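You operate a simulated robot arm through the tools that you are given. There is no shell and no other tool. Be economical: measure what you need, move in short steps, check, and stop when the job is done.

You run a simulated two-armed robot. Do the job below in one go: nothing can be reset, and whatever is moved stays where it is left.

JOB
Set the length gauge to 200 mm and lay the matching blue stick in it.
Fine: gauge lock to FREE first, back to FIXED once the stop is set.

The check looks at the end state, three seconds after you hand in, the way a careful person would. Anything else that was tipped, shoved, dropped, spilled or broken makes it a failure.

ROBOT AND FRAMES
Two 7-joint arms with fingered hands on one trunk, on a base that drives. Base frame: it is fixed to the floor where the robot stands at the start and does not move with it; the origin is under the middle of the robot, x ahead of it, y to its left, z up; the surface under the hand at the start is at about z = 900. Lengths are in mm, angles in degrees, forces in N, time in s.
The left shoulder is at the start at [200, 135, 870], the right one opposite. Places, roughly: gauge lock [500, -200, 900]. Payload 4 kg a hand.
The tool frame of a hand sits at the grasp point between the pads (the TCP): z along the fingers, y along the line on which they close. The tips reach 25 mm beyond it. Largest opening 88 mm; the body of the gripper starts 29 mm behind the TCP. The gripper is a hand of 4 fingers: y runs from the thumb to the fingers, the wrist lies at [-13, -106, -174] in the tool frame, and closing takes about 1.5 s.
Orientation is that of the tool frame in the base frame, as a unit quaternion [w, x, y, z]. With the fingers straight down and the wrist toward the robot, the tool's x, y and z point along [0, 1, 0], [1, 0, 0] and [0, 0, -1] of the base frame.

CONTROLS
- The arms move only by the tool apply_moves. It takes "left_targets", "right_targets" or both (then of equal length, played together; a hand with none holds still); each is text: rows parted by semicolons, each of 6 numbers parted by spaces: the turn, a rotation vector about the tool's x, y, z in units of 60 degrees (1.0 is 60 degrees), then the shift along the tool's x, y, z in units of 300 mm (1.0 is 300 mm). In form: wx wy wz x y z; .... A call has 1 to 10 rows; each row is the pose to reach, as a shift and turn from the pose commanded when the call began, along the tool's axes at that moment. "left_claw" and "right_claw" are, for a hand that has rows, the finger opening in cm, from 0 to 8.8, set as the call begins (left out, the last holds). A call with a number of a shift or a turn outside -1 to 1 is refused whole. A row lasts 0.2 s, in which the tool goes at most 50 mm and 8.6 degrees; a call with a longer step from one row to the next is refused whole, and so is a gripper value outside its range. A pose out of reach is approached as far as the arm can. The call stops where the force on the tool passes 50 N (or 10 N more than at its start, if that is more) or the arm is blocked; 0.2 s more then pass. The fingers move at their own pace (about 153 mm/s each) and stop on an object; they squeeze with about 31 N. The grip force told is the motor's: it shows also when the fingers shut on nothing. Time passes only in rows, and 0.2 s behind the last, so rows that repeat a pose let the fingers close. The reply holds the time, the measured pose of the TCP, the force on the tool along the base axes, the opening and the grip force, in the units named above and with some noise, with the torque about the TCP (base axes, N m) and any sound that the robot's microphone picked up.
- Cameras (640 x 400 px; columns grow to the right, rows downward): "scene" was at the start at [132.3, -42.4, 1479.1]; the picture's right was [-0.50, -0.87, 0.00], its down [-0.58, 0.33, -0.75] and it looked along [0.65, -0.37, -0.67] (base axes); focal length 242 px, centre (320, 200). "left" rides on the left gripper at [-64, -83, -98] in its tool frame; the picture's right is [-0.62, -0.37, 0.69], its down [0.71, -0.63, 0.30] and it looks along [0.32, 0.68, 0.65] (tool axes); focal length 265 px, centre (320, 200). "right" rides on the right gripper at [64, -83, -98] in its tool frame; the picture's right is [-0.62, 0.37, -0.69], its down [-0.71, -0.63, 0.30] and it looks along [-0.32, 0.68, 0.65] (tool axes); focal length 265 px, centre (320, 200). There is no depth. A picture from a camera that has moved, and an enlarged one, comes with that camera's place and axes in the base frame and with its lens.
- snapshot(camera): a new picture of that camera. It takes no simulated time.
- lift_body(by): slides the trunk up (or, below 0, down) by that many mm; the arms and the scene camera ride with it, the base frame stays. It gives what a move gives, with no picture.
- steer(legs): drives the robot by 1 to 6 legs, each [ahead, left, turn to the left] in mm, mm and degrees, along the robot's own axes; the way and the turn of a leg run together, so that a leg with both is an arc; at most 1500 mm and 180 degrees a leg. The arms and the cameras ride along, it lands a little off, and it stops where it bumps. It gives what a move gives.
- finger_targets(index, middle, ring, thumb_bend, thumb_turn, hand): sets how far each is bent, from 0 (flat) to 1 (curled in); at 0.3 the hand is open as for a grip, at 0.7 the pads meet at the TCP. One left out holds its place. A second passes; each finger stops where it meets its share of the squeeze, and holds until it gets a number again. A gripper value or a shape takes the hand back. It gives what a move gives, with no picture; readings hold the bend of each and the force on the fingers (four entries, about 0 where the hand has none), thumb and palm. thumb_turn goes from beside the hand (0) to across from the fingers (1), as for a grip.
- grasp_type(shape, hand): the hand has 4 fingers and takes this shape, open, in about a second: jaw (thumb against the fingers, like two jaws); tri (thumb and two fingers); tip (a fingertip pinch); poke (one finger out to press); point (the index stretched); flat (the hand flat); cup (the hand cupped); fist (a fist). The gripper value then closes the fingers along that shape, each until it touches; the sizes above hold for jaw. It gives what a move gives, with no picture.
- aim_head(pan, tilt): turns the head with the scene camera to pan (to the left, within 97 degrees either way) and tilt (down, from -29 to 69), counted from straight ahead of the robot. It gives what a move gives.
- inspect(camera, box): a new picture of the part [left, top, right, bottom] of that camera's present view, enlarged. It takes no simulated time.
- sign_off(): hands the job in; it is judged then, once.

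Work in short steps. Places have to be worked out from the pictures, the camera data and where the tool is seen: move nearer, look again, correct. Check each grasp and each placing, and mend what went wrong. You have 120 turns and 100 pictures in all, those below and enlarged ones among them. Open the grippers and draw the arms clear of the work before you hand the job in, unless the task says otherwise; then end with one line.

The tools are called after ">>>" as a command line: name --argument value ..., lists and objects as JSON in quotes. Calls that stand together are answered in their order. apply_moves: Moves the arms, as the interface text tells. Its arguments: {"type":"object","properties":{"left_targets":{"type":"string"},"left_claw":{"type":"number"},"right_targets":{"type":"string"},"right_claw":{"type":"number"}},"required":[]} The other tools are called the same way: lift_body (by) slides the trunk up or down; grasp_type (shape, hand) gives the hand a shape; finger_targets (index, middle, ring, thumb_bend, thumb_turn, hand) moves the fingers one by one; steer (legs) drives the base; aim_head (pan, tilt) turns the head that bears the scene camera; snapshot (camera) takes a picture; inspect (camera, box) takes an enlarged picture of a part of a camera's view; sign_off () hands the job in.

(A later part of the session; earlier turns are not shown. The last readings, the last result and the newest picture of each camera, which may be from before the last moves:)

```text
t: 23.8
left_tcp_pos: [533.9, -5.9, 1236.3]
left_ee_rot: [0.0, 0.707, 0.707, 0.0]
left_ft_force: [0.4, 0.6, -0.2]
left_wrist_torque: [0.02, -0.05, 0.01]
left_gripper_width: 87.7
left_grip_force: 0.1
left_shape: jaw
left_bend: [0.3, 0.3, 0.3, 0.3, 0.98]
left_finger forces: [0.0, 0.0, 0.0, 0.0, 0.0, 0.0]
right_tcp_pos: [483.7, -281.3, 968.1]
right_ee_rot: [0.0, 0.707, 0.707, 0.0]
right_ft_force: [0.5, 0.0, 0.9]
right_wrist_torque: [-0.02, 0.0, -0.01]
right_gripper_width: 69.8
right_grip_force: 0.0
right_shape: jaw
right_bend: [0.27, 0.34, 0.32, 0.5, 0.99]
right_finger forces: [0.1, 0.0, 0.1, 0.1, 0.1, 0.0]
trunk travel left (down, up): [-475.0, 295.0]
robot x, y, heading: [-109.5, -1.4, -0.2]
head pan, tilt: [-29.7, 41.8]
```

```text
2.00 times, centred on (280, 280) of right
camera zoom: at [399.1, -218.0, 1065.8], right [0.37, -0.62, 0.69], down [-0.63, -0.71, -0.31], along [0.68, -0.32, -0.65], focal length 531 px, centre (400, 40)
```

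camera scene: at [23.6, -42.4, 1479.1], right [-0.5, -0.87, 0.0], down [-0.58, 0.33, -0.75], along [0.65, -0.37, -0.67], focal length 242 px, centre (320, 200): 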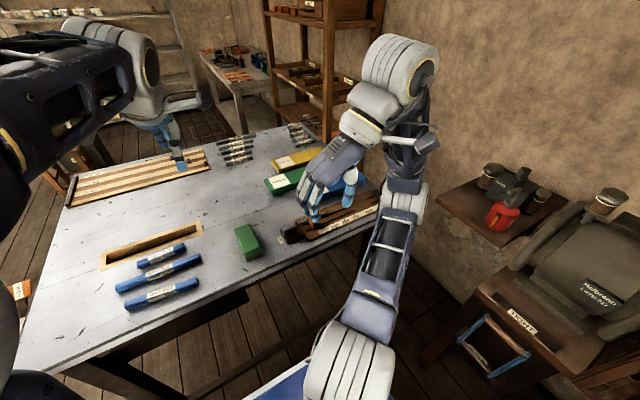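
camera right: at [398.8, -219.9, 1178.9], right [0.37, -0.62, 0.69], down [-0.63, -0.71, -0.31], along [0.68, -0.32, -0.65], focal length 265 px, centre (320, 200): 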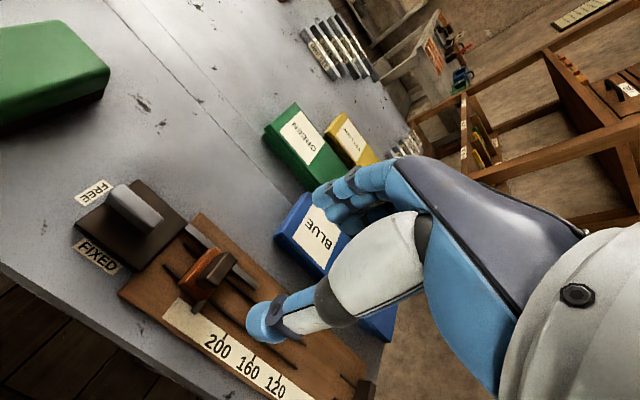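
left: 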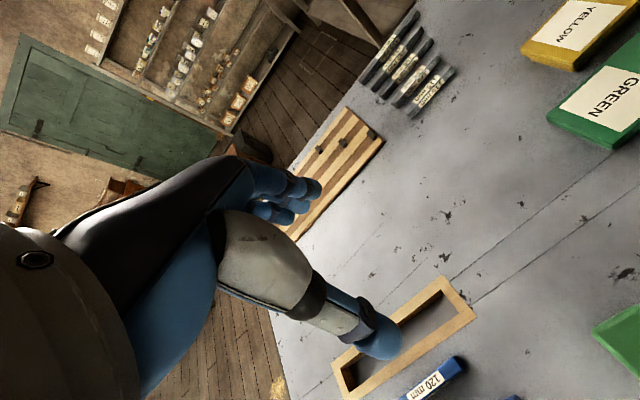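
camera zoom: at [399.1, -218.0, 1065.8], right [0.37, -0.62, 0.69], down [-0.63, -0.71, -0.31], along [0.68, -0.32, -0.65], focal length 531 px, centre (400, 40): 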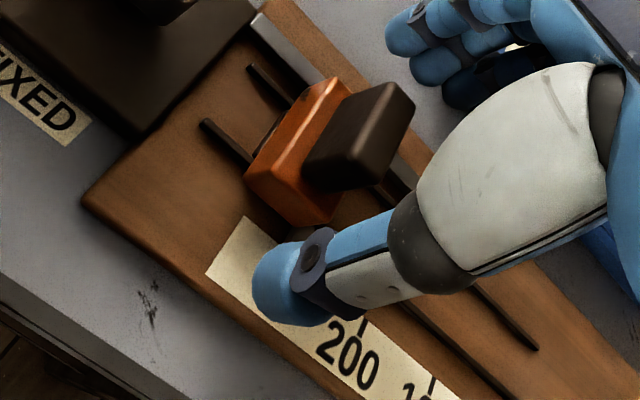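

The thumb tip works out to (441, −285), lined up with the knob. I close.

>>> apply_moves --right_targets "0 0 0 0 0 0; 0 0 0 0 0 0; 0 0 0 0 0 0; 0 0 0 0 0 0; 0 0 0 0 0 0; 0 0 0 0 0 0; 0 0 0 0 0 0" --right_claw 0

>>> inspect --camera "right" --box '[160, 180, 400, 380]'

```text
t: 25.4
left_tcp_pos: [534.7, -6.2, 1237.1]
left_ee_rot: [0.0, 0.707, 0.708, 0.0]
left_ft_force: [0.2, 0.8, 1.1]
left_wrist_torque: [0.0, 0.01, 0.0]
left_gripper_width: 87.7
left_grip_force: 0.1
left_shape: jaw
left_bend: [0.3, 0.3, 0.3, 0.3, 0.98]
left_finger forces: [0.0, 0.1, 0.0, 0.0, 0.0, 0.0]
right_tcp_pos: [482.6, -280.2, 968.2]
right_ee_rot: [0.001, 0.707, 0.707, 0.0]
right_ft_force: [-5.6, 0.0, -4.5]
right_wrist_torque: [0.06, 0.12, 0.04]
right_gripper_width: 26.0
right_grip_force: 31.1
right_shape: jaw
right_bend: [0.74, 0.49, 0.53, 0.74, 1.0]
right_finger forces: [14.7, 8.3, 0.0, 0.0, 29.1, 0.1]
trunk travel left (down, up): [-475.0, 295.0]
robot x, y, heading: [-108.8, -1.3, -0.2]
head pan, tilt: [-29.7, 41.8]
```

```text
2.00 times, centred on (280, 280) of right
camera zoom: at [399.0, -217.8, 1066.0], right [0.37, -0.62, 0.69], down [-0.63, -0.71, -0.3], along [0.68, -0.32, -0.65], focal length 531 px, centre (400, 40)
```

zoom: 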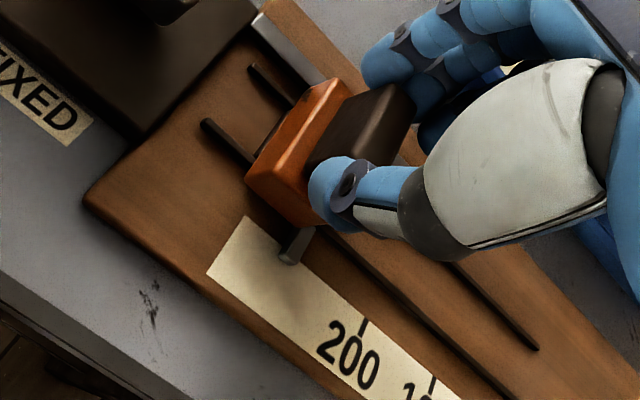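

The knob is gripped at 26 mm. I slide it −36 mm in y, slowly, then read the pointer.

>>> apply_moves --right_targets "0 0 0 -0.02 0 0; 0 0 0 -0.04 0 0; 0 0 0 -0.06 0 0; 0 0 0 -0.08 0 0; 0 0 0 -0.1 0 0; 0 0 0 -0.12 0 0; 0 0 0 -0.12 0 0"

>>> inspect --camera "right" --box '[200, 220, 360, 360]'

>>> inspect --camera "scene" --box '[290, 190, 374, 250]'

```text
t: 27.0
left_tcp_pos: [533.5, -5.4, 1236.0]
left_ee_rot: [0.0, 0.707, 0.707, 0.0]
left_ft_force: [-0.5, 0.4, -0.6]
left_wrist_torque: [0.01, -0.01, -0.01]
left_gripper_width: 87.8
left_grip_force: 0.0
left_shape: jaw
left_bend: [0.3, 0.3, 0.3, 0.3, 0.98]
left_finger forces: [0.0, 0.1, 0.0, 0.0, 0.1, 0.0]
right_tcp_pos: [482.2, -317.5, 967.5]
right_ee_rot: [0.0, 0.708, 0.707, -0.001]
right_ft_force: [-15.8, -2.1, -2.3]
right_wrist_torque: [-0.09, 0.29, -0.05]
right_gripper_width: 23.5
right_grip_force: 31.2
right_shape: jaw
right_bend: [0.76, 0.49, 0.53, 0.74, 1.0]
right_finger forces: [6.9, 9.0, 0.0, 0.1, 30.9, 0.1]
trunk travel left (down, up): [-475.0, 295.0]
robot x, y, heading: [-107.2, -1.1, -0.1]
head pan, tilt: [-29.7, 41.8]
```

```text
2.86 times, centred on (280, 290) of right
camera zoom: at [398.9, -253.7, 1065.7], right [0.37, -0.62, 0.69], down [-0.63, -0.71, -0.3], along [0.68, -0.33, -0.65], focal length 758 px, centre (434, -57)
```

zoom: 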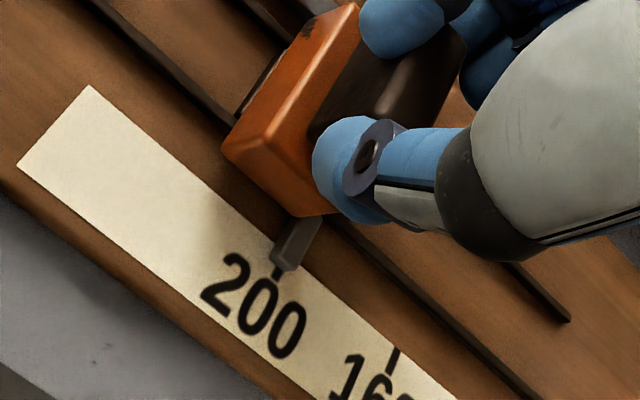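

```text
6.67 times, centred on (332, 220) of scene
camera zoom: at [23.1, -42.6, 1479.1], right [-0.5, -0.87, 0.0], down [-0.58, 0.33, -0.75], along [0.65, -0.37, -0.67], focal length 1612 px, centre (240, 67)
```

zoom: 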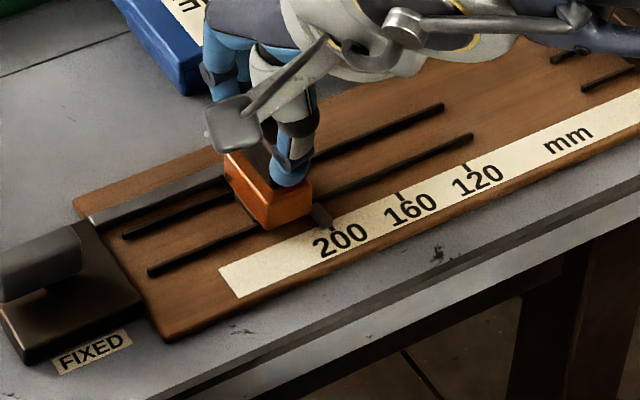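

The pointer is almost on the 200 tick. I enlarge both views to measure the remainder.

>>> inspect --camera "right" --box '[250, 280, 320, 350]'

>>> inspect --camera "scene" --box '[320, 205, 360, 230]'

```text
5.71 times, centred on (285, 315) of right
camera zoom: at [398.9, -253.7, 1065.7], right [0.37, -0.62, 0.69], down [-0.63, -0.71, -0.3], along [0.68, -0.33, -0.65], focal length 1517 px, centre (520, -457)
```

zoom: 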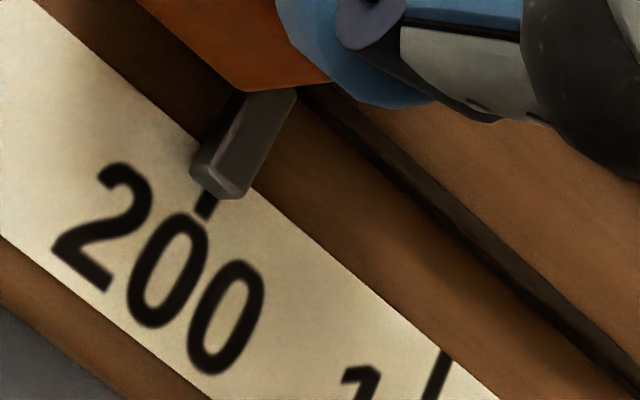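

```text
16.00 times, centred on (340, 218) of scene
camera zoom: at [23.1, -42.6, 1479.1], right [-0.5, -0.87, 0.0], down [-0.58, 0.33, -0.75], along [0.65, -0.37, -0.67], focal length 3870 px, centre (0, -80)
```

zoom: 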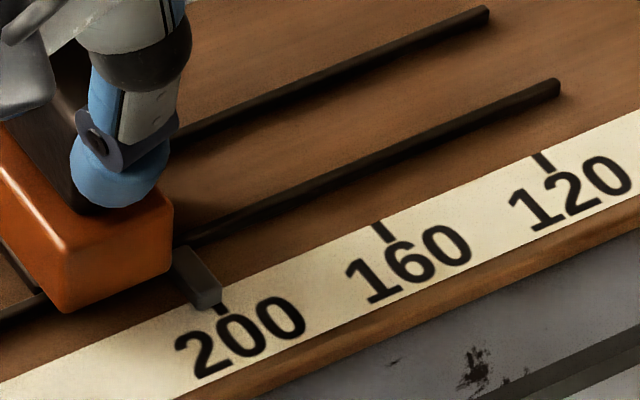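

By my measures the pointer's centre is about 2–3 mm short of the tick. I move 2.5 mm more, then release and rise so I can measure without parallax.

>>> apply_moves --right_targets "0 0 0 -0.004 0 0; 0 0 0 -0.0083 0 0; 0 0 0 -0.0083 0 0"

>>> apply_moves --right_targets "0 0 0 0 0 0; 0 0 0 0 0 0; 0 0 0 0 0 0; 0 0 0 0 0 0; 0 0 0 0 0 -0.1; 0 0 0 0 0 -0.2; 0 0 0 0 0 -0.3" --right_claw 7

>>> apply_moves --right_targets "0 0 0 -0.1 -0.06 0; 0 0 0 -0.2 -0.12 0; 0 0 0 -0.285 -0.18 0; 0 0 0 -0.285 -0.23 0"

>>> snapshot --camera "right"

```text
t: 27.8
left_tcp_pos: [533.6, -5.3, 1235.7]
left_ee_rot: [0.0, 0.707, 0.707, -0.001]
left_ft_force: [0.1, 0.7, 0.5]
left_wrist_torque: [0.01, -0.03, -0.02]
left_gripper_width: 87.6
left_grip_force: 0.0
left_shape: jaw
left_bend: [0.3, 0.3, 0.3, 0.3, 0.98]
left_finger forces: [0.0, 0.1, 0.0, 0.1, 0.1, 0.0]
right_tcp_pos: [482.1, -318.0, 967.7]
right_ee_rot: [-0.001, 0.708, 0.706, 0.001]
right_ft_force: [-19.5, 2.5, -0.7]
right_wrist_torque: [0.04, 0.35, -0.02]
right_gripper_width: 23.0
right_grip_force: 31.1
right_shape: jaw
right_bend: [0.76, 0.49, 0.53, 0.74, 1.0]
right_finger forces: [10.4, 8.1, 0.0, 0.0, 33.0, 0.0]
trunk travel left (down, up): [-475.0, 295.0]
robot x, y, heading: [-106.5, 2.3, -0.2]
head pan, tilt: [-29.7, 41.8]
```

```text
t: 29.4
left_tcp_pos: [533.8, -4.6, 1235.9]
left_ee_rot: [0.0, 0.707, 0.707, 0.0]
left_ft_force: [0.2, -0.7, -0.1]
left_wrist_torque: [-0.03, 0.04, -0.04]
left_gripper_width: 87.6
left_grip_force: 0.0
left_shape: jaw
left_bend: [0.3, 0.3, 0.3, 0.3, 0.98]
left_finger forces: [0.1, 0.1, 0.1, 0.0, 0.0, 0.0]
right_tcp_pos: [482.7, -321.2, 1057.7]
right_ee_rot: [0.0, 0.708, 0.706, 0.0]
right_ft_force: [0.5, 0.2, 0.0]
right_wrist_torque: [0.01, -0.01, 0.01]
right_gripper_width: 69.6
right_grip_force: 0.0
right_shape: jaw
right_bend: [0.27, 0.34, 0.32, 0.5, 0.99]
right_finger forces: [0.1, 0.0, 0.0, 0.1, 0.1, 0.0]
trunk travel left (down, up): [-475.0, 295.0]
robot x, y, heading: [-108.9, 2.5, -0.1]
head pan, tilt: [-29.7, 41.8]
```

```text
t: 30.4
left_tcp_pos: [534.6, -5.4, 1235.6]
left_ee_rot: [0.0, 0.707, 0.707, 0.0]
left_ft_force: [0.4, 0.4, -0.4]
left_wrist_torque: [-0.01, -0.01, -0.05]
left_gripper_width: 87.7
left_grip_force: 0.1
left_shape: jaw
left_bend: [0.3, 0.3, 0.3, 0.3, 0.98]
left_finger forces: [0.0, 0.0, 0.0, 0.1, 0.0, 0.0]
right_tcp_pos: [414.7, -404.9, 1056.3]
right_ee_rot: [-0.001, 0.706, 0.708, 0.0]
right_ft_force: [1.0, -1.0, -0.5]
right_wrist_torque: [-0.04, -0.02, 0.01]
right_gripper_width: 69.6
right_grip_force: 0.0
right_shape: jaw
right_bend: [0.27, 0.34, 0.32, 0.5, 0.99]
right_finger forces: [0.1, 0.1, 0.1, 0.1, 0.0, 0.0]
trunk travel left (down, up): [-475.0, 295.0]
robot x, y, heading: [-109.7, -0.7, 0.1]
head pan, tilt: [-29.7, 41.8]
```

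```text
62 pictures are left
camera right: at [331.3, -341.8, 1154.7], right [0.37, -0.62, 0.69], down [-0.63, -0.72, -0.3], along [0.68, -0.32, -0.65], focal length 265 px, centre (320, 200)
```

right: 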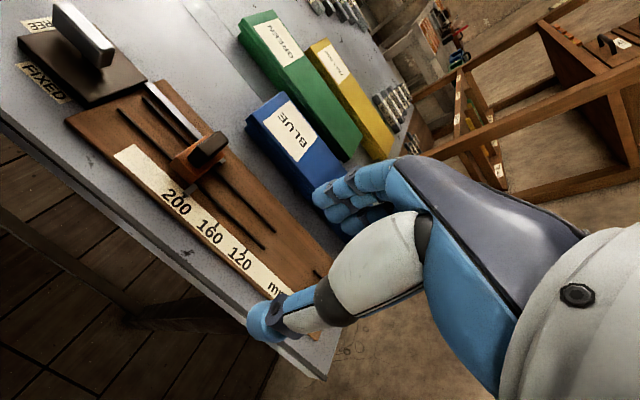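

>>> inspect --camera "right" --box '[150, 120, 260, 220]'

>>> inspect --camera "scene" --box '[310, 190, 366, 230]'

>>> inspect --camera "scene" --box '[280, 170, 420, 270]'

```text
4.00 times, centred on (205, 170) of right
camera zoom: at [331.3, -341.8, 1154.7], right [0.37, -0.62, 0.69], down [-0.63, -0.72, -0.3], along [0.68, -0.32, -0.65], focal length 1062 px, centre (780, 320)
```

zoom: 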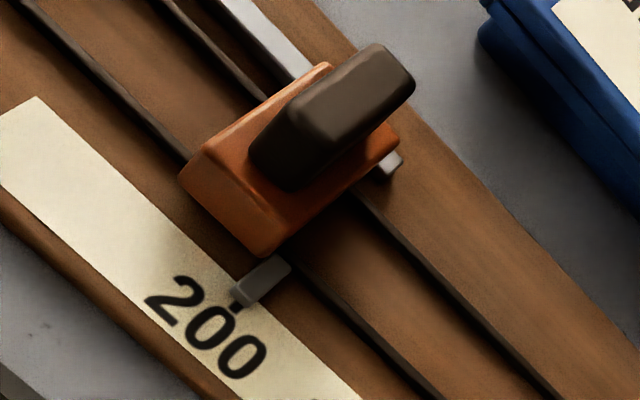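

```text
10.00 times, centred on (338, 210) of scene
camera zoom: at [23.7, -42.4, 1479.1], right [-0.5, -0.87, 0.0], down [-0.58, 0.33, -0.75], along [0.65, -0.37, -0.67], focal length 2419 px, centre (140, 100)
```

zoom: 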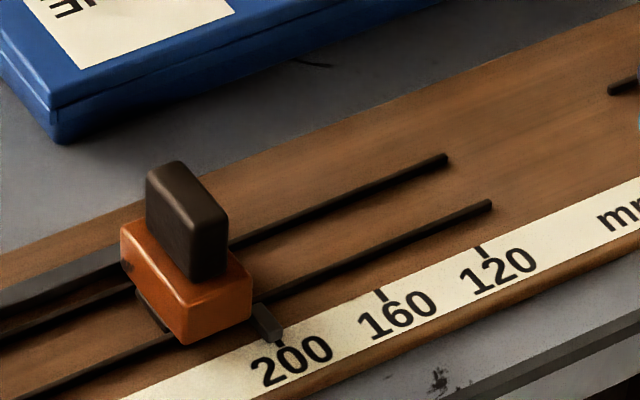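

```text
4.00 times, centred on (350, 220) of scene
camera zoom: at [23.7, -42.4, 1479.1], right [-0.5, -0.87, 0.0], down [-0.58, 0.33, -0.75], along [0.65, -0.37, -0.67], focal length 967 px, centre (200, 120)
```

zoom: 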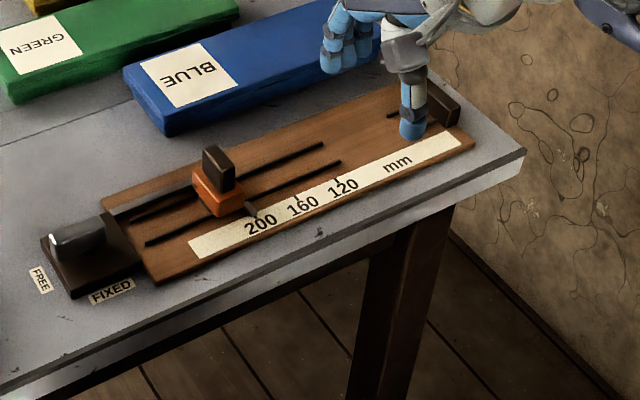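

The slider resisted slightly: the TCP reached −318 while holding and sprang to −321 on release. I enlarge the pointer for an exact offset.

>>> inspect --camera "right" --box '[185, 170, 257, 242]'

>>> inspect --camera "scene" --box '[328, 208, 352, 226]'

```text
5.56 times, centred on (221, 206) of right
camera zoom: at [331.3, -341.8, 1154.7], right [0.37, -0.62, 0.69], down [-0.63, -0.72, -0.3], along [0.68, -0.32, -0.65], focal length 1474 px, centre (870, 167)
```

zoom: 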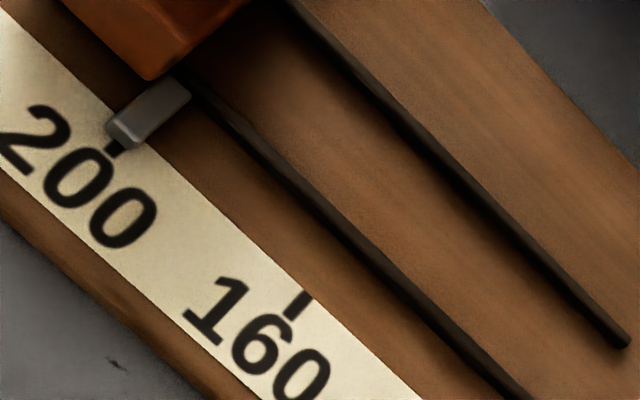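

```text
16.00 times, centred on (340, 217) of scene
camera zoom: at [23.7, -42.4, 1479.1], right [-0.5, -0.87, 0.0], down [-0.58, 0.33, -0.75], along [0.65, -0.37, -0.67], focal length 3870 px, centre (0, -72)
```

zoom: 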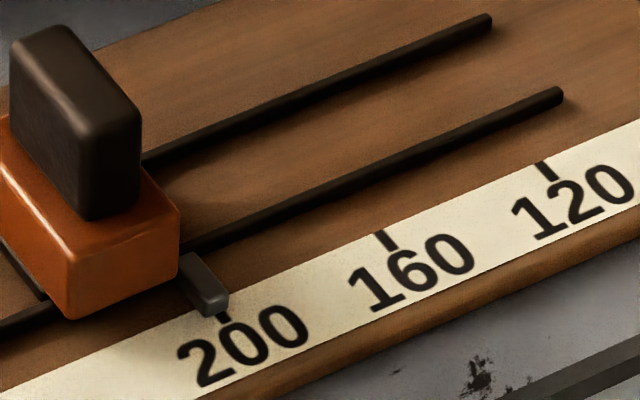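

The pointer is within about 1–2 mm of the tick, but I need better resolution on pointer versus slider face. I bring the hand camera lower and closer, keeping the fingers over empty board.

>>> apply_moves --right_targets "0 0 0 0 0.05 0.1; 0 0 0 0 0.1 0.2; 0 0 0 0 0.1 0.28"

>>> inspect --camera "right" --box '[100, 100, 260, 240]'

```text
t: 31.2
left_tcp_pos: [534.7, -5.6, 1235.4]
left_ee_rot: [0.0, 0.707, 0.707, 0.0]
left_ft_force: [-0.8, 1.7, 0.4]
left_wrist_torque: [0.01, 0.01, 0.01]
left_gripper_width: 87.6
left_grip_force: 0.1
left_shape: jaw
left_bend: [0.3, 0.3, 0.3, 0.3, 0.98]
left_finger forces: [0.0, 0.0, 0.1, 0.1, 0.0, 0.0]
right_tcp_pos: [445.8, -404.3, 973.3]
right_ee_rot: [0.0, 0.707, 0.707, -0.001]
right_ft_force: [0.0, 0.4, 0.1]
right_wrist_torque: [-0.03, -0.05, -0.01]
right_gripper_width: 69.9
right_grip_force: 0.0
right_shape: jaw
right_bend: [0.27, 0.34, 0.32, 0.5, 0.99]
right_finger forces: [0.0, 0.0, 0.0, 0.0, 0.0, 0.0]
trunk travel left (down, up): [-475.0, 295.0]
robot x, y, heading: [-106.7, -0.7, -0.1]
head pan, tilt: [-29.7, 41.8]
```

```text
2.86 times, centred on (180, 170) of right
camera zoom: at [361.3, -342.1, 1071.0], right [0.37, -0.62, 0.69], down [-0.63, -0.71, -0.3], along [0.68, -0.32, -0.65], focal length 758 px, centre (720, 286)
```

zoom: 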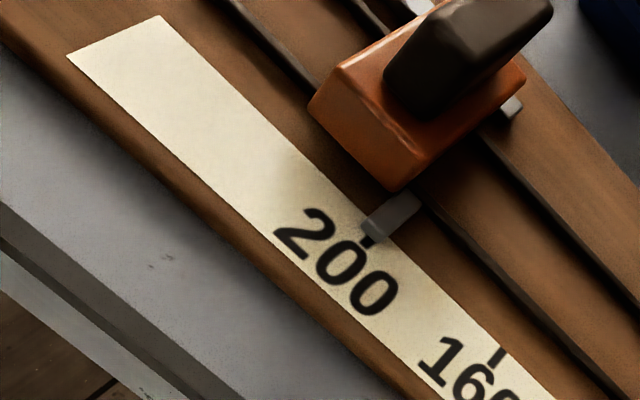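

>>> inspect --camera "right" --box '[174, 146, 230, 195]'

>>> inspect --camera "right" --box '[205, 155, 254, 204]'

```text
8.16 times, centred on (202, 170) of right
camera zoom: at [361.3, -342.1, 1071.0], right [0.37, -0.62, 0.69], down [-0.63, -0.71, -0.3], along [0.68, -0.32, -0.65], focal length 2167 px, centre (1283, 441)
```

zoom: 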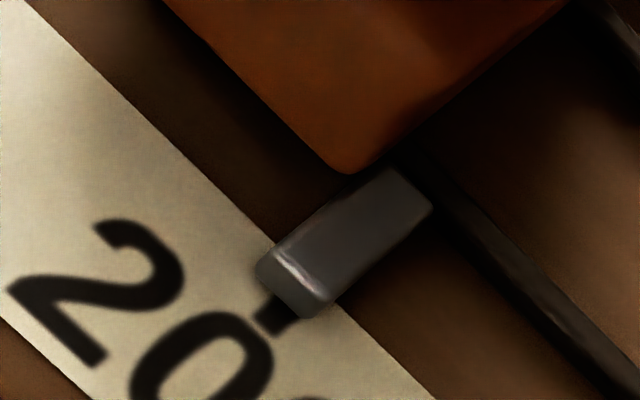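

```text
8.16 times, centred on (230, 180) of right
camera zoom: at [361.3, -342.1, 1071.0], right [0.37, -0.62, 0.69], down [-0.63, -0.71, -0.3], along [0.68, -0.32, -0.65], focal length 2167 px, centre (1059, 367)
```

zoom: 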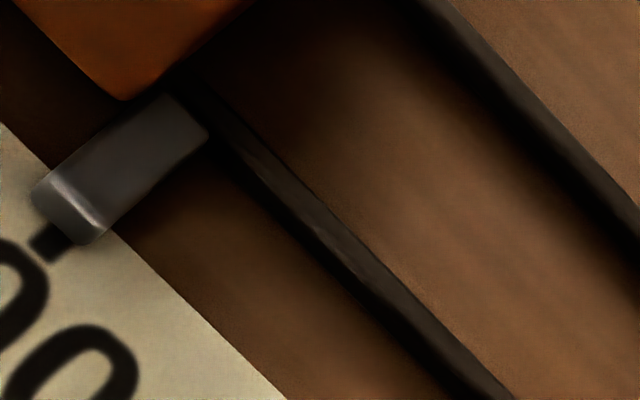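

By these measures the pointer centre is about 1.5 mm short of the tick. I go back to regrip the knob and nudge it.

>>> apply_moves --right_targets "0 0 0 0 0 -0.14; 0 0 0 0 0 -0.28; 0 0 0 0.14 0.06 -0.28; 0 0 0 0.281 0.122 -0.28; 0 0 0 0.281 0.122 -0.13; 0 0 0 0.281 0.122 0.018; 0 0 0 0.281 0.122 0.018"

>>> apply_moves --right_targets "0 0 0 0 0 0; 0 0 0 0 0 0; 0 0 0 0 0 0; 0 0 0 0 0 0; 0 0 0 0 0 0; 0 0 0 0 0 0; 0 0 0 0 0 0" --right_claw 0

>>> inspect --camera "right" --box '[250, 280, 320, 350]'

```text
t: 32.8
left_tcp_pos: [534.6, -6.0, 1236.1]
left_ee_rot: [0.0, 0.707, 0.707, 0.0]
left_ft_force: [-0.3, 0.1, -0.6]
left_wrist_torque: [0.0, 0.02, -0.01]
left_gripper_width: 87.5
left_grip_force: 0.2
left_shape: jaw
left_bend: [0.3, 0.3, 0.3, 0.3, 0.98]
left_finger forces: [0.0, 0.1, 0.0, 0.1, 0.0, 0.0]
right_tcp_pos: [482.1, -320.3, 968.3]
right_ee_rot: [-0.001, 0.707, 0.708, 0.0]
right_ft_force: [-0.7, -0.2, 0.4]
right_wrist_torque: [0.01, 0.03, -0.01]
right_gripper_width: 69.9
right_grip_force: 0.1
right_shape: jaw
right_bend: [0.27, 0.34, 0.32, 0.5, 0.99]
right_finger forces: [0.0, 0.1, 0.0, 0.0, 0.0, 0.1]
trunk travel left (down, up): [-475.0, 295.0]
robot x, y, heading: [-110.6, 1.9, -0.1]
head pan, tilt: [-29.7, 41.8]
```

```text
t: 34.4
left_tcp_pos: [534.3, -5.2, 1236.0]
left_ee_rot: [0.0, 0.707, 0.707, 0.0]
left_ft_force: [0.0, -0.4, 0.3]
left_wrist_torque: [0.04, -0.02, 0.0]
left_gripper_width: 87.6
left_grip_force: 0.1
left_shape: jaw
left_bend: [0.3, 0.3, 0.3, 0.3, 0.98]
left_finger forces: [0.0, 0.1, 0.0, 0.0, 0.0, 0.0]
right_tcp_pos: [481.2, -321.7, 968.8]
right_ee_rot: [0.001, 0.707, 0.707, 0.001]
right_ft_force: [-5.2, -0.4, -2.5]
right_wrist_torque: [-0.07, 0.1, -0.02]
right_gripper_width: 26.3
right_grip_force: 31.2
right_shape: jaw
right_bend: [0.74, 0.48, 0.51, 0.74, 1.0]
right_finger forces: [15.4, 8.2, 0.0, 0.1, 29.1, 0.0]
trunk travel left (down, up): [-475.0, 295.0]
robot x, y, heading: [-106.9, -1.2, 0.2]
head pan, tilt: [-29.7, 41.8]
```

```text
5.71 times, centred on (285, 315) of right
camera zoom: at [397.7, -258.5, 1066.8], right [0.37, -0.62, 0.69], down [-0.63, -0.71, -0.3], along [0.68, -0.32, -0.65], focal length 1517 px, centre (520, -457)
```

zoom: 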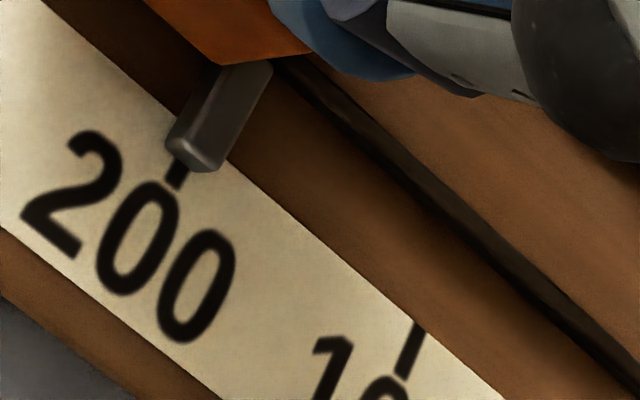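

Regripped. I command −2 mm and compare the pointer-to-tick shift in the same view (about 7.3 px/mm).

>>> apply_moves --right_targets "0 0 0 -0.004 0 0; 0 0 0 -0.0067 0 0; 0 0 0 -0.0067 0 0; 0 0 0 -0.0067 0 0"

>>> inspect --camera "right" --box '[250, 280, 320, 350]'

```text
t: 35.4
left_tcp_pos: [534.4, -5.4, 1235.9]
left_ee_rot: [0.001, 0.707, 0.707, 0.0]
left_ft_force: [1.0, -0.2, 0.8]
left_wrist_torque: [0.01, -0.03, 0.04]
left_gripper_width: 87.6
left_grip_force: 0.1
left_shape: jaw
left_bend: [0.3, 0.3, 0.3, 0.3, 0.98]
left_finger forces: [0.1, 0.0, 0.0, 0.0, 0.1, 0.1]
right_tcp_pos: [480.2, -323.1, 968.4]
right_ee_rot: [0.0, 0.708, 0.707, -0.001]
right_ft_force: [1.4, 0.9, -1.6]
right_wrist_torque: [0.01, -0.06, -0.03]
right_gripper_width: 26.0
right_grip_force: 30.5
right_shape: jaw
right_bend: [0.74, 0.48, 0.51, 0.74, 1.0]
right_finger forces: [18.6, 9.4, 0.0, 0.0, 27.6, 0.1]
trunk travel left (down, up): [-475.0, 295.0]
robot x, y, heading: [-111.9, 5.0, -0.1]
head pan, tilt: [-29.7, 41.8]
```

```text
5.71 times, centred on (285, 315) of right
camera zoom: at [397.0, -259.6, 1066.7], right [0.37, -0.62, 0.69], down [-0.63, -0.71, -0.31], along [0.68, -0.32, -0.65], focal length 1517 px, centre (520, -457)
```

zoom: 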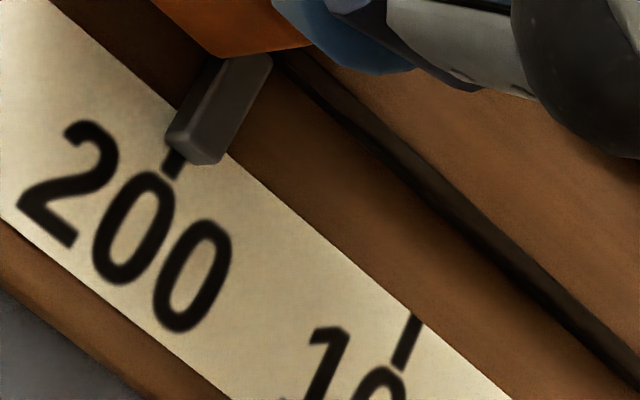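

It moved about 0.8 mm relative to the tick. I release and check from the parallax-free viewpoint.

>>> apply_moves --right_targets "0 0 0 0 0 0; 0 0 0 0 0 0; 0 0 0 0 0 0; 0 0 0 0 0 0; 0 0 0 0 0 -0.14; 0 0 0 0 0 -0.28; 0 0 0 -0.14 -0.06 -0.28; 0 0 0 -0.275 -0.122 -0.28; 0 0 0 -0.275 -0.122 -0.13; 0 0 0 -0.275 -0.122 0.01" --right_claw 7

>>> inspect --camera "right" --box '[174, 146, 230, 195]'

```text
t: 37.6
left_tcp_pos: [533.8, -5.5, 1236.0]
left_ee_rot: [0.0, 0.707, 0.707, 0.0]
left_ft_force: [0.5, 0.2, -0.3]
left_wrist_torque: [0.0, 0.0, 0.01]
left_gripper_width: 87.7
left_grip_force: 0.0
left_shape: jaw
left_bend: [0.3, 0.3, 0.3, 0.3, 0.98]
left_finger forces: [0.2, 0.0, 0.0, 0.0, 0.1, 0.0]
right_tcp_pos: [443.0, -406.1, 964.0]
right_ee_rot: [0.0, 0.707, 0.707, 0.0]
right_ft_force: [-0.1, 0.5, -0.2]
right_wrist_torque: [-0.01, 0.01, 0.03]
right_gripper_width: 69.8
right_grip_force: 0.1
right_shape: jaw
right_bend: [0.27, 0.34, 0.32, 0.5, 0.99]
right_finger forces: [0.1, 0.0, 0.0, 0.0, 0.0, 0.0]
trunk travel left (down, up): [-475.0, 295.0]
robot x, y, heading: [-109.0, -1.6, 0.1]
head pan, tilt: [-29.7, 41.8]
```

```text
8.16 times, centred on (202, 170) of right
camera zoom: at [359.3, -342.3, 1061.6], right [0.37, -0.62, 0.69], down [-0.63, -0.71, -0.3], along [0.68, -0.32, -0.65], focal length 2167 px, centre (1283, 441)
```

zoom: 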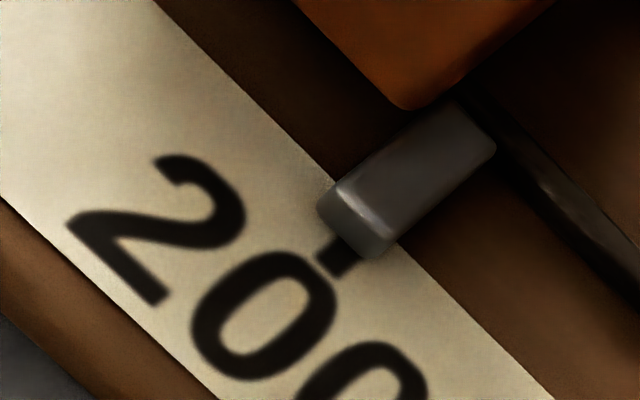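

Measured against the tick, the slider didn't really move; the grip compliance (about 3 mm) took up the 2 mm. I regrip and command about 4.7 mm.

>>> apply_moves --right_targets "0 0 0 0 0 -0.14; 0 0 0 0 0 -0.28; 0 0 0 0.14 0.06 -0.28; 0 0 0 0.281 0.127 -0.28; 0 0 0 0.281 0.127 -0.13; 0 0 0 0.281 0.127 -0.013; 0 0 0 0.281 0.127 -0.013"

>>> apply_moves --right_targets "0 0 0 0 0 0; 0 0 0 0 0 0; 0 0 0 0 0 0; 0 0 0 0 0 0; 0 0 0 0 0 0; 0 0 0 0 0 0; 0 0 0 -0.005 0 0; 0 0 0 -0.01 0 0; 0 0 0 -0.0157 0 0; 0 0 0 -0.0157 0 0" --right_claw 0

>>> inspect --camera "right" --box '[250, 280, 320, 350]'

```text
t: 39.2
left_tcp_pos: [534.6, -4.6, 1235.6]
left_ee_rot: [-0.001, 0.707, 0.707, 0.0]
left_ft_force: [0.5, -0.5, 0.5]
left_wrist_torque: [0.02, 0.0, -0.04]
left_gripper_width: 87.7
left_grip_force: 0.1
left_shape: jaw
left_bend: [0.3, 0.3, 0.3, 0.3, 0.98]
left_finger forces: [0.1, 0.1, 0.1, 0.1, 0.0, 0.1]
right_tcp_pos: [482.6, -321.1, 967.6]
right_ee_rot: [0.0, 0.708, 0.706, 0.001]
right_ft_force: [-0.9, 0.3, -1.0]
right_wrist_torque: [0.01, -0.01, 0.01]
right_gripper_width: 69.6
right_grip_force: 0.1
right_shape: jaw
right_bend: [0.27, 0.34, 0.32, 0.5, 0.99]
right_finger forces: [0.0, 0.0, 0.0, 0.1, 0.0, 0.0]
trunk travel left (down, up): [-475.0, 295.0]
robot x, y, heading: [-109.5, -0.3, 0.1]
head pan, tilt: [-29.7, 41.8]
```

```text
t: 41.4
left_tcp_pos: [534.8, -5.8, 1235.9]
left_ee_rot: [-0.001, 0.707, 0.707, 0.001]
left_ft_force: [-0.3, 0.8, 0.5]
left_wrist_torque: [0.01, -0.01, -0.03]
left_gripper_width: 87.7
left_grip_force: 0.1
left_shape: jaw
left_bend: [0.3, 0.3, 0.3, 0.3, 0.98]
left_finger forces: [0.0, 0.0, 0.0, 0.1, 0.1, 0.0]
right_tcp_pos: [482.0, -325.0, 968.3]
right_ee_rot: [-0.001, 0.707, 0.707, 0.0]
right_ft_force: [-4.2, 2.9, -8.1]
right_wrist_torque: [0.0, 0.08, 0.01]
right_gripper_width: 26.5
right_grip_force: 31.0
right_shape: jaw
right_bend: [0.74, 0.49, 0.52, 0.75, 1.0]
right_finger forces: [15.7, 7.2, 0.0, 0.0, 28.2, 0.1]
trunk travel left (down, up): [-475.0, 295.0]
robot x, y, heading: [-110.5, 2.5, 0.1]
head pan, tilt: [-29.7, 41.8]
```

```text
5.71 times, centred on (285, 315) of right
camera zoom: at [398.4, -262.5, 1066.5], right [0.37, -0.62, 0.69], down [-0.63, -0.71, -0.3], along [0.68, -0.32, -0.65], focal length 1517 px, centre (520, -457)
```

zoom: 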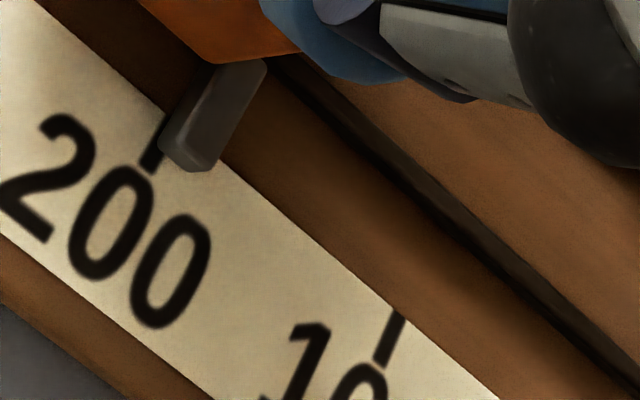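

It moved about 3.4 mm, perhaps a little too far. I'll check from the parallax-free view again.

>>> apply_moves --right_targets "0 0 0 0 0 0; 0 0 0 0 0 0; 0 0 0 0 0 0; 0 0 0 0 0 0; 0 0 0 0 0 -0.14; 0 0 0 0 0 -0.28; 0 0 0 -0.14 -0.06 -0.28; 0 0 0 -0.265 -0.122 -0.28; 0 0 0 -0.265 -0.122 -0.13; 0 0 0 -0.265 -0.122 0.01" --right_claw 7

>>> inspect --camera "right" --box '[174, 146, 230, 195]'

```text
t: 43.6
left_tcp_pos: [533.1, -5.7, 1236.2]
left_ee_rot: [0.0, 0.707, 0.707, 0.0]
left_ft_force: [0.6, 0.1, -0.5]
left_wrist_torque: [0.01, 0.0, -0.01]
left_gripper_width: 87.4
left_grip_force: 0.1
left_shape: jaw
left_bend: [0.3, 0.3, 0.3, 0.3, 0.98]
left_finger forces: [0.0, 0.0, 0.1, 0.0, 0.1, 0.0]
right_tcp_pos: [448.4, -403.9, 964.8]
right_ee_rot: [0.001, 0.707, 0.707, 0.0]
right_ft_force: [0.4, 0.3, -0.3]
right_wrist_torque: [-0.01, 0.0, 0.02]
right_gripper_width: 69.8
right_grip_force: 0.1
right_shape: jaw
right_bend: [0.27, 0.34, 0.32, 0.5, 0.99]
right_finger forces: [0.1, 0.0, 0.0, 0.0, 0.0, 0.0]
trunk travel left (down, up): [-475.0, 295.0]
robot x, y, heading: [-109.8, -1.1, 0.1]
head pan, tilt: [-29.7, 41.8]
```

```text
8.16 times, centred on (202, 170) of right
camera zoom: at [363.6, -341.1, 1062.4], right [0.37, -0.62, 0.69], down [-0.63, -0.71, -0.3], along [0.68, -0.32, -0.65], focal length 2167 px, centre (1283, 441)
```

zoom: 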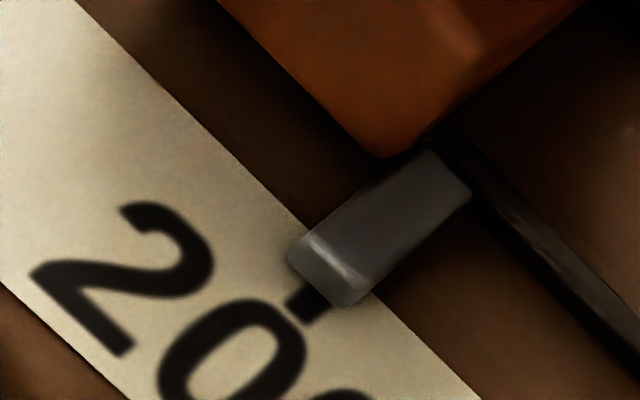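

After release the pointer reads about 1 mm short of centre, only slightly changed. Before nudging more, I'll measure the true gap to the fixed stop. I raise the hand, take a reference picture at the 200 tick, then shift exactly 200 mm in −y for an identical view of the stop.

>>> apply_moves --right_targets "0 0 0 0 0 -0.1; 0 0 0 0 0 -0.2; 0 0 0 0 0 -0.2; 0 0 0 0 0 -0.2"

>>> inspect --camera "right" --box '[170, 130, 260, 210]'

>>> apply_moves --right_targets "0 0 0 -0.13 0 0; 0 0 0 -0.27 0 0; 0 0 0 -0.4 0 0; 0 0 0 -0.53 0 0; 0 0 0 -0.6667 0 0; 0 0 0 -0.6667 0 0; 0 0 0 -0.6667 0 0"

>>> inspect --camera "right" --box '[170, 130, 260, 210]'

```text
t: 44.6
left_tcp_pos: [533.7, -5.4, 1235.8]
left_ee_rot: [0.0, 0.707, 0.707, 0.001]
left_ft_force: [-0.3, 0.0, 0.3]
left_wrist_torque: [-0.04, 0.02, 0.01]
left_gripper_width: 87.5
left_grip_force: 0.0
left_shape: jaw
left_bend: [0.3, 0.3, 0.3, 0.3, 0.98]
left_finger forces: [0.0, 0.0, 0.1, 0.1, 0.0, 0.1]
right_tcp_pos: [448.3, -405.2, 1026.4]
right_ee_rot: [0.0, 0.707, 0.707, 0.0]
right_ft_force: [-0.1, 0.3, 0.3]
right_wrist_torque: [0.03, -0.02, 0.02]
right_gripper_width: 69.6
right_grip_force: 0.1
right_shape: jaw
right_bend: [0.27, 0.34, 0.32, 0.5, 0.99]
right_finger forces: [0.0, 0.0, 0.0, 0.0, 0.0, 0.0]
trunk travel left (down, up): [-475.0, 295.0]
robot x, y, heading: [-107.9, 1.1, -0.0]
head pan, tilt: [-29.7, 41.8]
```

```text
5.00 times, centred on (215, 170) of right
camera zoom: at [364.0, -341.9, 1122.7], right [0.37, -0.62, 0.69], down [-0.63, -0.71, -0.3], along [0.68, -0.32, -0.65], focal length 1327 px, centre (845, 350)
```

zoom: 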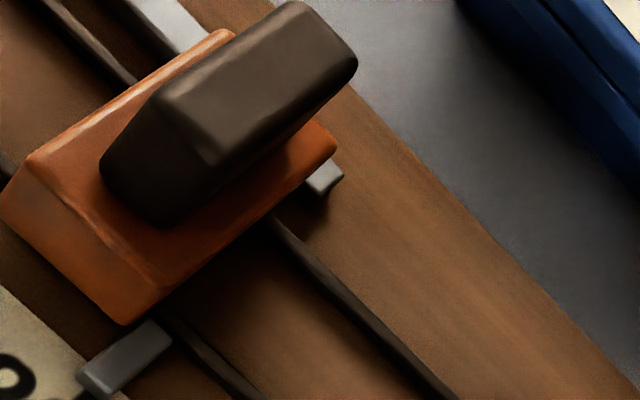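

```text
t: 46.2
left_tcp_pos: [533.6, -5.4, 1235.6]
left_ee_rot: [0.0, 0.707, 0.707, 0.001]
left_ft_force: [-0.3, 0.4, 0.5]
left_wrist_torque: [0.01, -0.01, 0.0]
left_gripper_width: 87.3
left_grip_force: 0.2
left_shape: jaw
left_bend: [0.3, 0.3, 0.3, 0.3, 0.98]
left_finger forces: [0.0, 0.0, 0.0, 0.0, 0.0, 0.1]
right_tcp_pos: [448.3, -473.4, 1025.7]
right_ee_rot: [-0.001, 0.708, 0.706, 0.0]
right_ft_force: [0.0, 0.2, -0.9]
right_wrist_torque: [0.0, 0.02, 0.0]
right_gripper_width: 69.8
right_grip_force: 0.0
right_shape: jaw
right_bend: [0.27, 0.34, 0.32, 0.5, 0.99]
right_finger forces: [0.0, 0.1, 0.0, 0.1, 0.0, 0.0]
right hand out of reach, approached as far as the arm can: row 2, 3, 4, 5, 6, 7
trunk travel left (down, up): [-475.0, 295.0]
robot x, y, heading: [-109.5, -1.3, 0.1]
head pan, tilt: [-29.7, 41.8]
```

```text
5.00 times, centred on (215, 170) of right
camera zoom: at [363.6, -410.6, 1123.1], right [0.37, -0.62, 0.69], down [-0.63, -0.71, -0.3], along [0.68, -0.33, -0.65], focal length 1327 px, centre (845, 350)
```

zoom: 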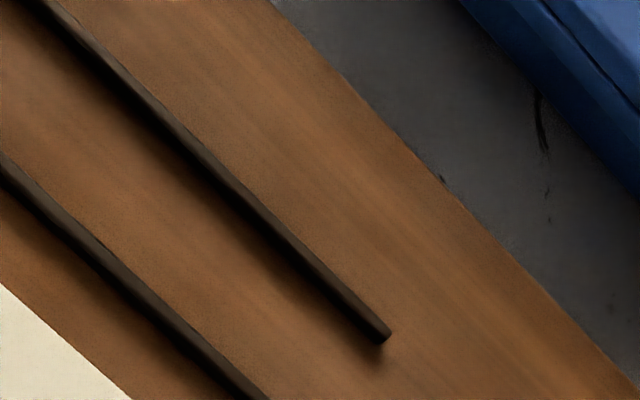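

The right arm's reach ends here. I measure the stop from the scene camera instead, using the ticks as calibration; the hand is high now.

>>> apply_moves --right_targets "0 0 0 0.1 -0.1 -0.1; 0 0 0 0.2 -0.2 -0.2; 0 0 0 0.3 -0.3 -0.3"

>>> inspect --camera "scene" --box '[380, 175, 412, 199]'

>>> inspect --camera "scene" --box '[310, 175, 410, 235]'

```text
refused: row 1 steps farther than a row can; nothing moved
```

```text
16.00 times, centred on (396, 187) of scene
camera zoom: at [23.6, -42.5, 1479.1], right [-0.5, -0.87, 0.0], down [-0.58, 0.33, -0.75], along [0.65, -0.37, -0.67], focal length 3870 px, centre (-896, 408)
```

zoom: 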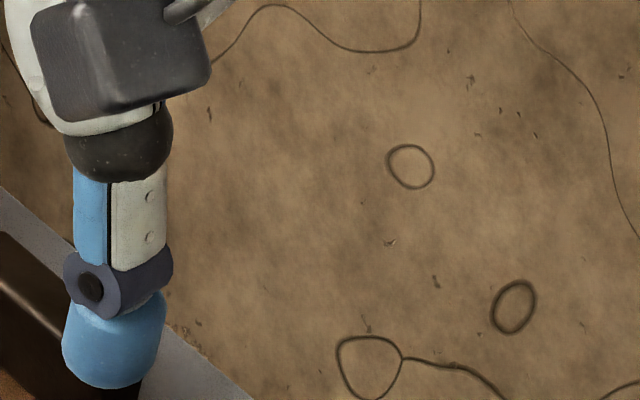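

```text
6.40 times, centred on (360, 205) of scene
camera zoom: at [23.6, -42.5, 1479.1], right [-0.5, -0.87, 0.0], down [-0.58, 0.33, -0.75], along [0.65, -0.37, -0.67], focal length 1548 px, centre (64, 168)
```

zoom: 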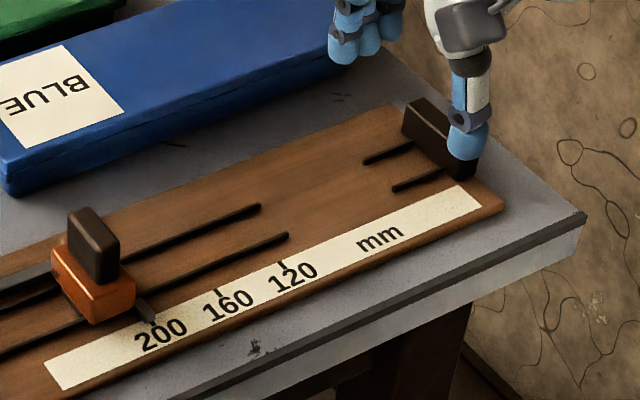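

The thumb hides part of the stop. I move the hand back and up, then zoom the scene camera on the stop and the slider.

>>> apply_moves --right_targets "0 0 0 0.05 -0.05 -0.1; 0 0 0 0.1 -0.1 -0.2; 0 0 0 0.15 -0.15 -0.3; 0 0 0 0.2 -0.2 -0.4; 0 0 0 0.2 -0.3 -0.5"

>>> inspect --camera "scene" --box '[360, 180, 400, 210]'

>>> inspect --camera "scene" --box '[316, 203, 356, 233]'

```text
t: 47.4
left_tcp_pos: [535.0, -3.6, 1234.5]
left_ee_rot: [0.0, 0.707, 0.707, 0.0]
left_ft_force: [0.3, 0.3, -0.6]
left_wrist_torque: [-0.02, 0.03, 0.02]
left_gripper_width: 87.5
left_grip_force: 0.1
left_shape: jaw
left_bend: [0.3, 0.3, 0.3, 0.3, 0.98]
left_finger forces: [0.0, 0.0, 0.0, 0.0, 0.1, 0.1]
right_tcp_pos: [359.8, -411.9, 1173.7]
right_ee_rot: [0.0, 0.708, 0.706, 0.0]
right_ft_force: [0.7, 0.6, -0.5]
right_wrist_torque: [-0.02, -0.04, 0.0]
right_gripper_width: 69.8
right_grip_force: 0.2
right_shape: jaw
right_bend: [0.27, 0.34, 0.32, 0.5, 0.99]
right_finger forces: [0.0, 0.0, 0.1, 0.0, 0.0, 0.0]
trunk travel left (down, up): [-475.0, 295.0]
robot x, y, heading: [-106.1, 0.2, -0.1]
head pan, tilt: [-29.7, 41.8]
```

```text
13.33 times, centred on (380, 195) of scene
camera zoom: at [23.8, -42.5, 1479.0], right [-0.5, -0.87, 0.0], down [-0.58, 0.33, -0.75], along [0.65, -0.37, -0.67], focal length 3225 px, centre (-480, 267)
```

zoom: 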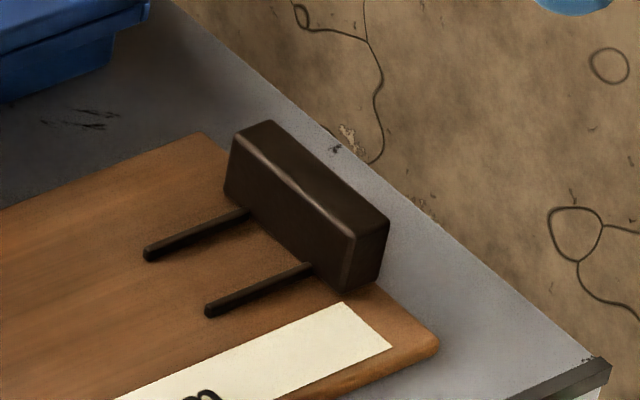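

```text
13.33 times, centred on (336, 218) of scene
camera zoom: at [23.8, -42.5, 1479.0], right [-0.5, -0.87, 0.0], down [-0.58, 0.33, -0.75], along [0.65, -0.37, -0.67], focal length 3225 px, centre (107, -40)
```

zoom: 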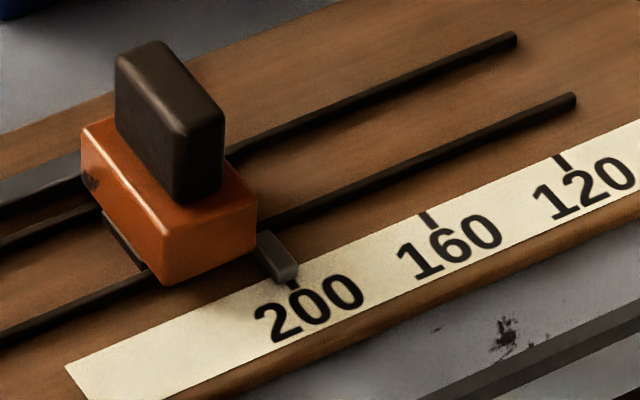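

Ticks measure −340, −380 and −420.4, and the stop face about −541, so the scale's zero is the stop face. The slider reads roughly 201–202 mm. Next is the stick. The plan is to drive left, pick it with the right hand at this same yaw, and come back. First I move the left hand away to the left and look for obstacles there.

>>> apply_moves --left_targets "0 0 0 0.15 -0.02 0; 0 0 0 0.3 -0.04 0; 0 0 0 0.45 -0.06 0; 0 0 0 0.6 -0.08 0; 0 0 0 0.75 -0.1 0; 0 0 0 0.9 -0.12 0"

>>> aim_head --pan 30 --tilt 45

>>> snapshot --camera "scene"

```text
t: 48.8
left_tcp_pos: [498.4, 264.9, 1234.2]
left_ee_rot: [0.0, 0.708, 0.706, 0.0]
left_ft_force: [0.2, -0.5, 0.0]
left_wrist_torque: [0.0, 0.0, 0.0]
left_gripper_width: 87.4
left_grip_force: 0.1
left_shape: jaw
left_bend: [0.3, 0.3, 0.3, 0.3, 0.98]
left_finger forces: [0.0, 0.1, 0.0, 0.0, 0.0, 0.1]
right_tcp_pos: [359.7, -412.6, 1172.8]
right_ee_rot: [0.001, 0.707, 0.707, 0.0]
right_ft_force: [0.3, -0.6, 0.3]
right_wrist_torque: [0.03, -0.01, 0.02]
right_gripper_width: 69.4
right_grip_force: 0.1
right_shape: jaw
right_bend: [0.27, 0.34, 0.32, 0.5, 0.99]
right_finger forces: [0.0, 0.1, 0.1, 0.0, 0.0, 0.0]
trunk travel left (down, up): [-475.0, 295.0]
robot x, y, heading: [-112.1, -1.1, -0.0]
head pan, tilt: [-29.7, 41.8]
```

```text
t: 50.1
left_tcp_pos: [498.6, 266.5, 1232.9]
left_ee_rot: [0.0, 0.707, 0.707, 0.0]
left_ft_force: [0.1, -0.7, 0.0]
left_wrist_torque: [-0.03, 0.01, -0.01]
left_gripper_width: 87.5
left_grip_force: 0.1
left_shape: jaw
left_bend: [0.3, 0.3, 0.3, 0.3, 0.98]
left_finger forces: [0.0, 0.1, 0.0, 0.0, 0.0, 0.1]
right_tcp_pos: [359.2, -412.7, 1172.4]
right_ee_rot: [0.001, 0.708, 0.706, 0.0]
right_ft_force: [-0.4, -0.3, 0.0]
right_wrist_torque: [0.0, -0.03, -0.01]
right_gripper_width: 69.7
right_grip_force: 0.1
right_shape: jaw
right_bend: [0.27, 0.34, 0.32, 0.5, 0.99]
right_finger forces: [0.1, 0.0, 0.0, 0.1, 0.1, 0.0]
trunk travel left (down, up): [-475.0, 295.0]
robot x, y, heading: [-110.0, 2.4, -0.2]
head pan, tilt: [30.0, 45.0]
```

```text
42 pictures are left
camera scene: at [21.3, 39.7, 1474.5], right [0.5, -0.87, 0.0], down [-0.61, -0.35, -0.71], along [0.61, 0.35, -0.71], focal length 242 px, centre (320, 200)
```

scene: 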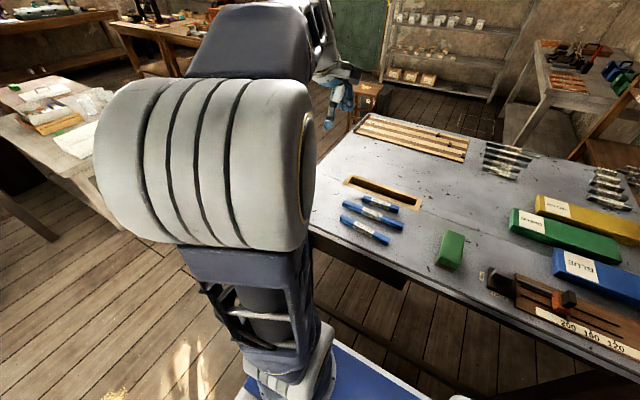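

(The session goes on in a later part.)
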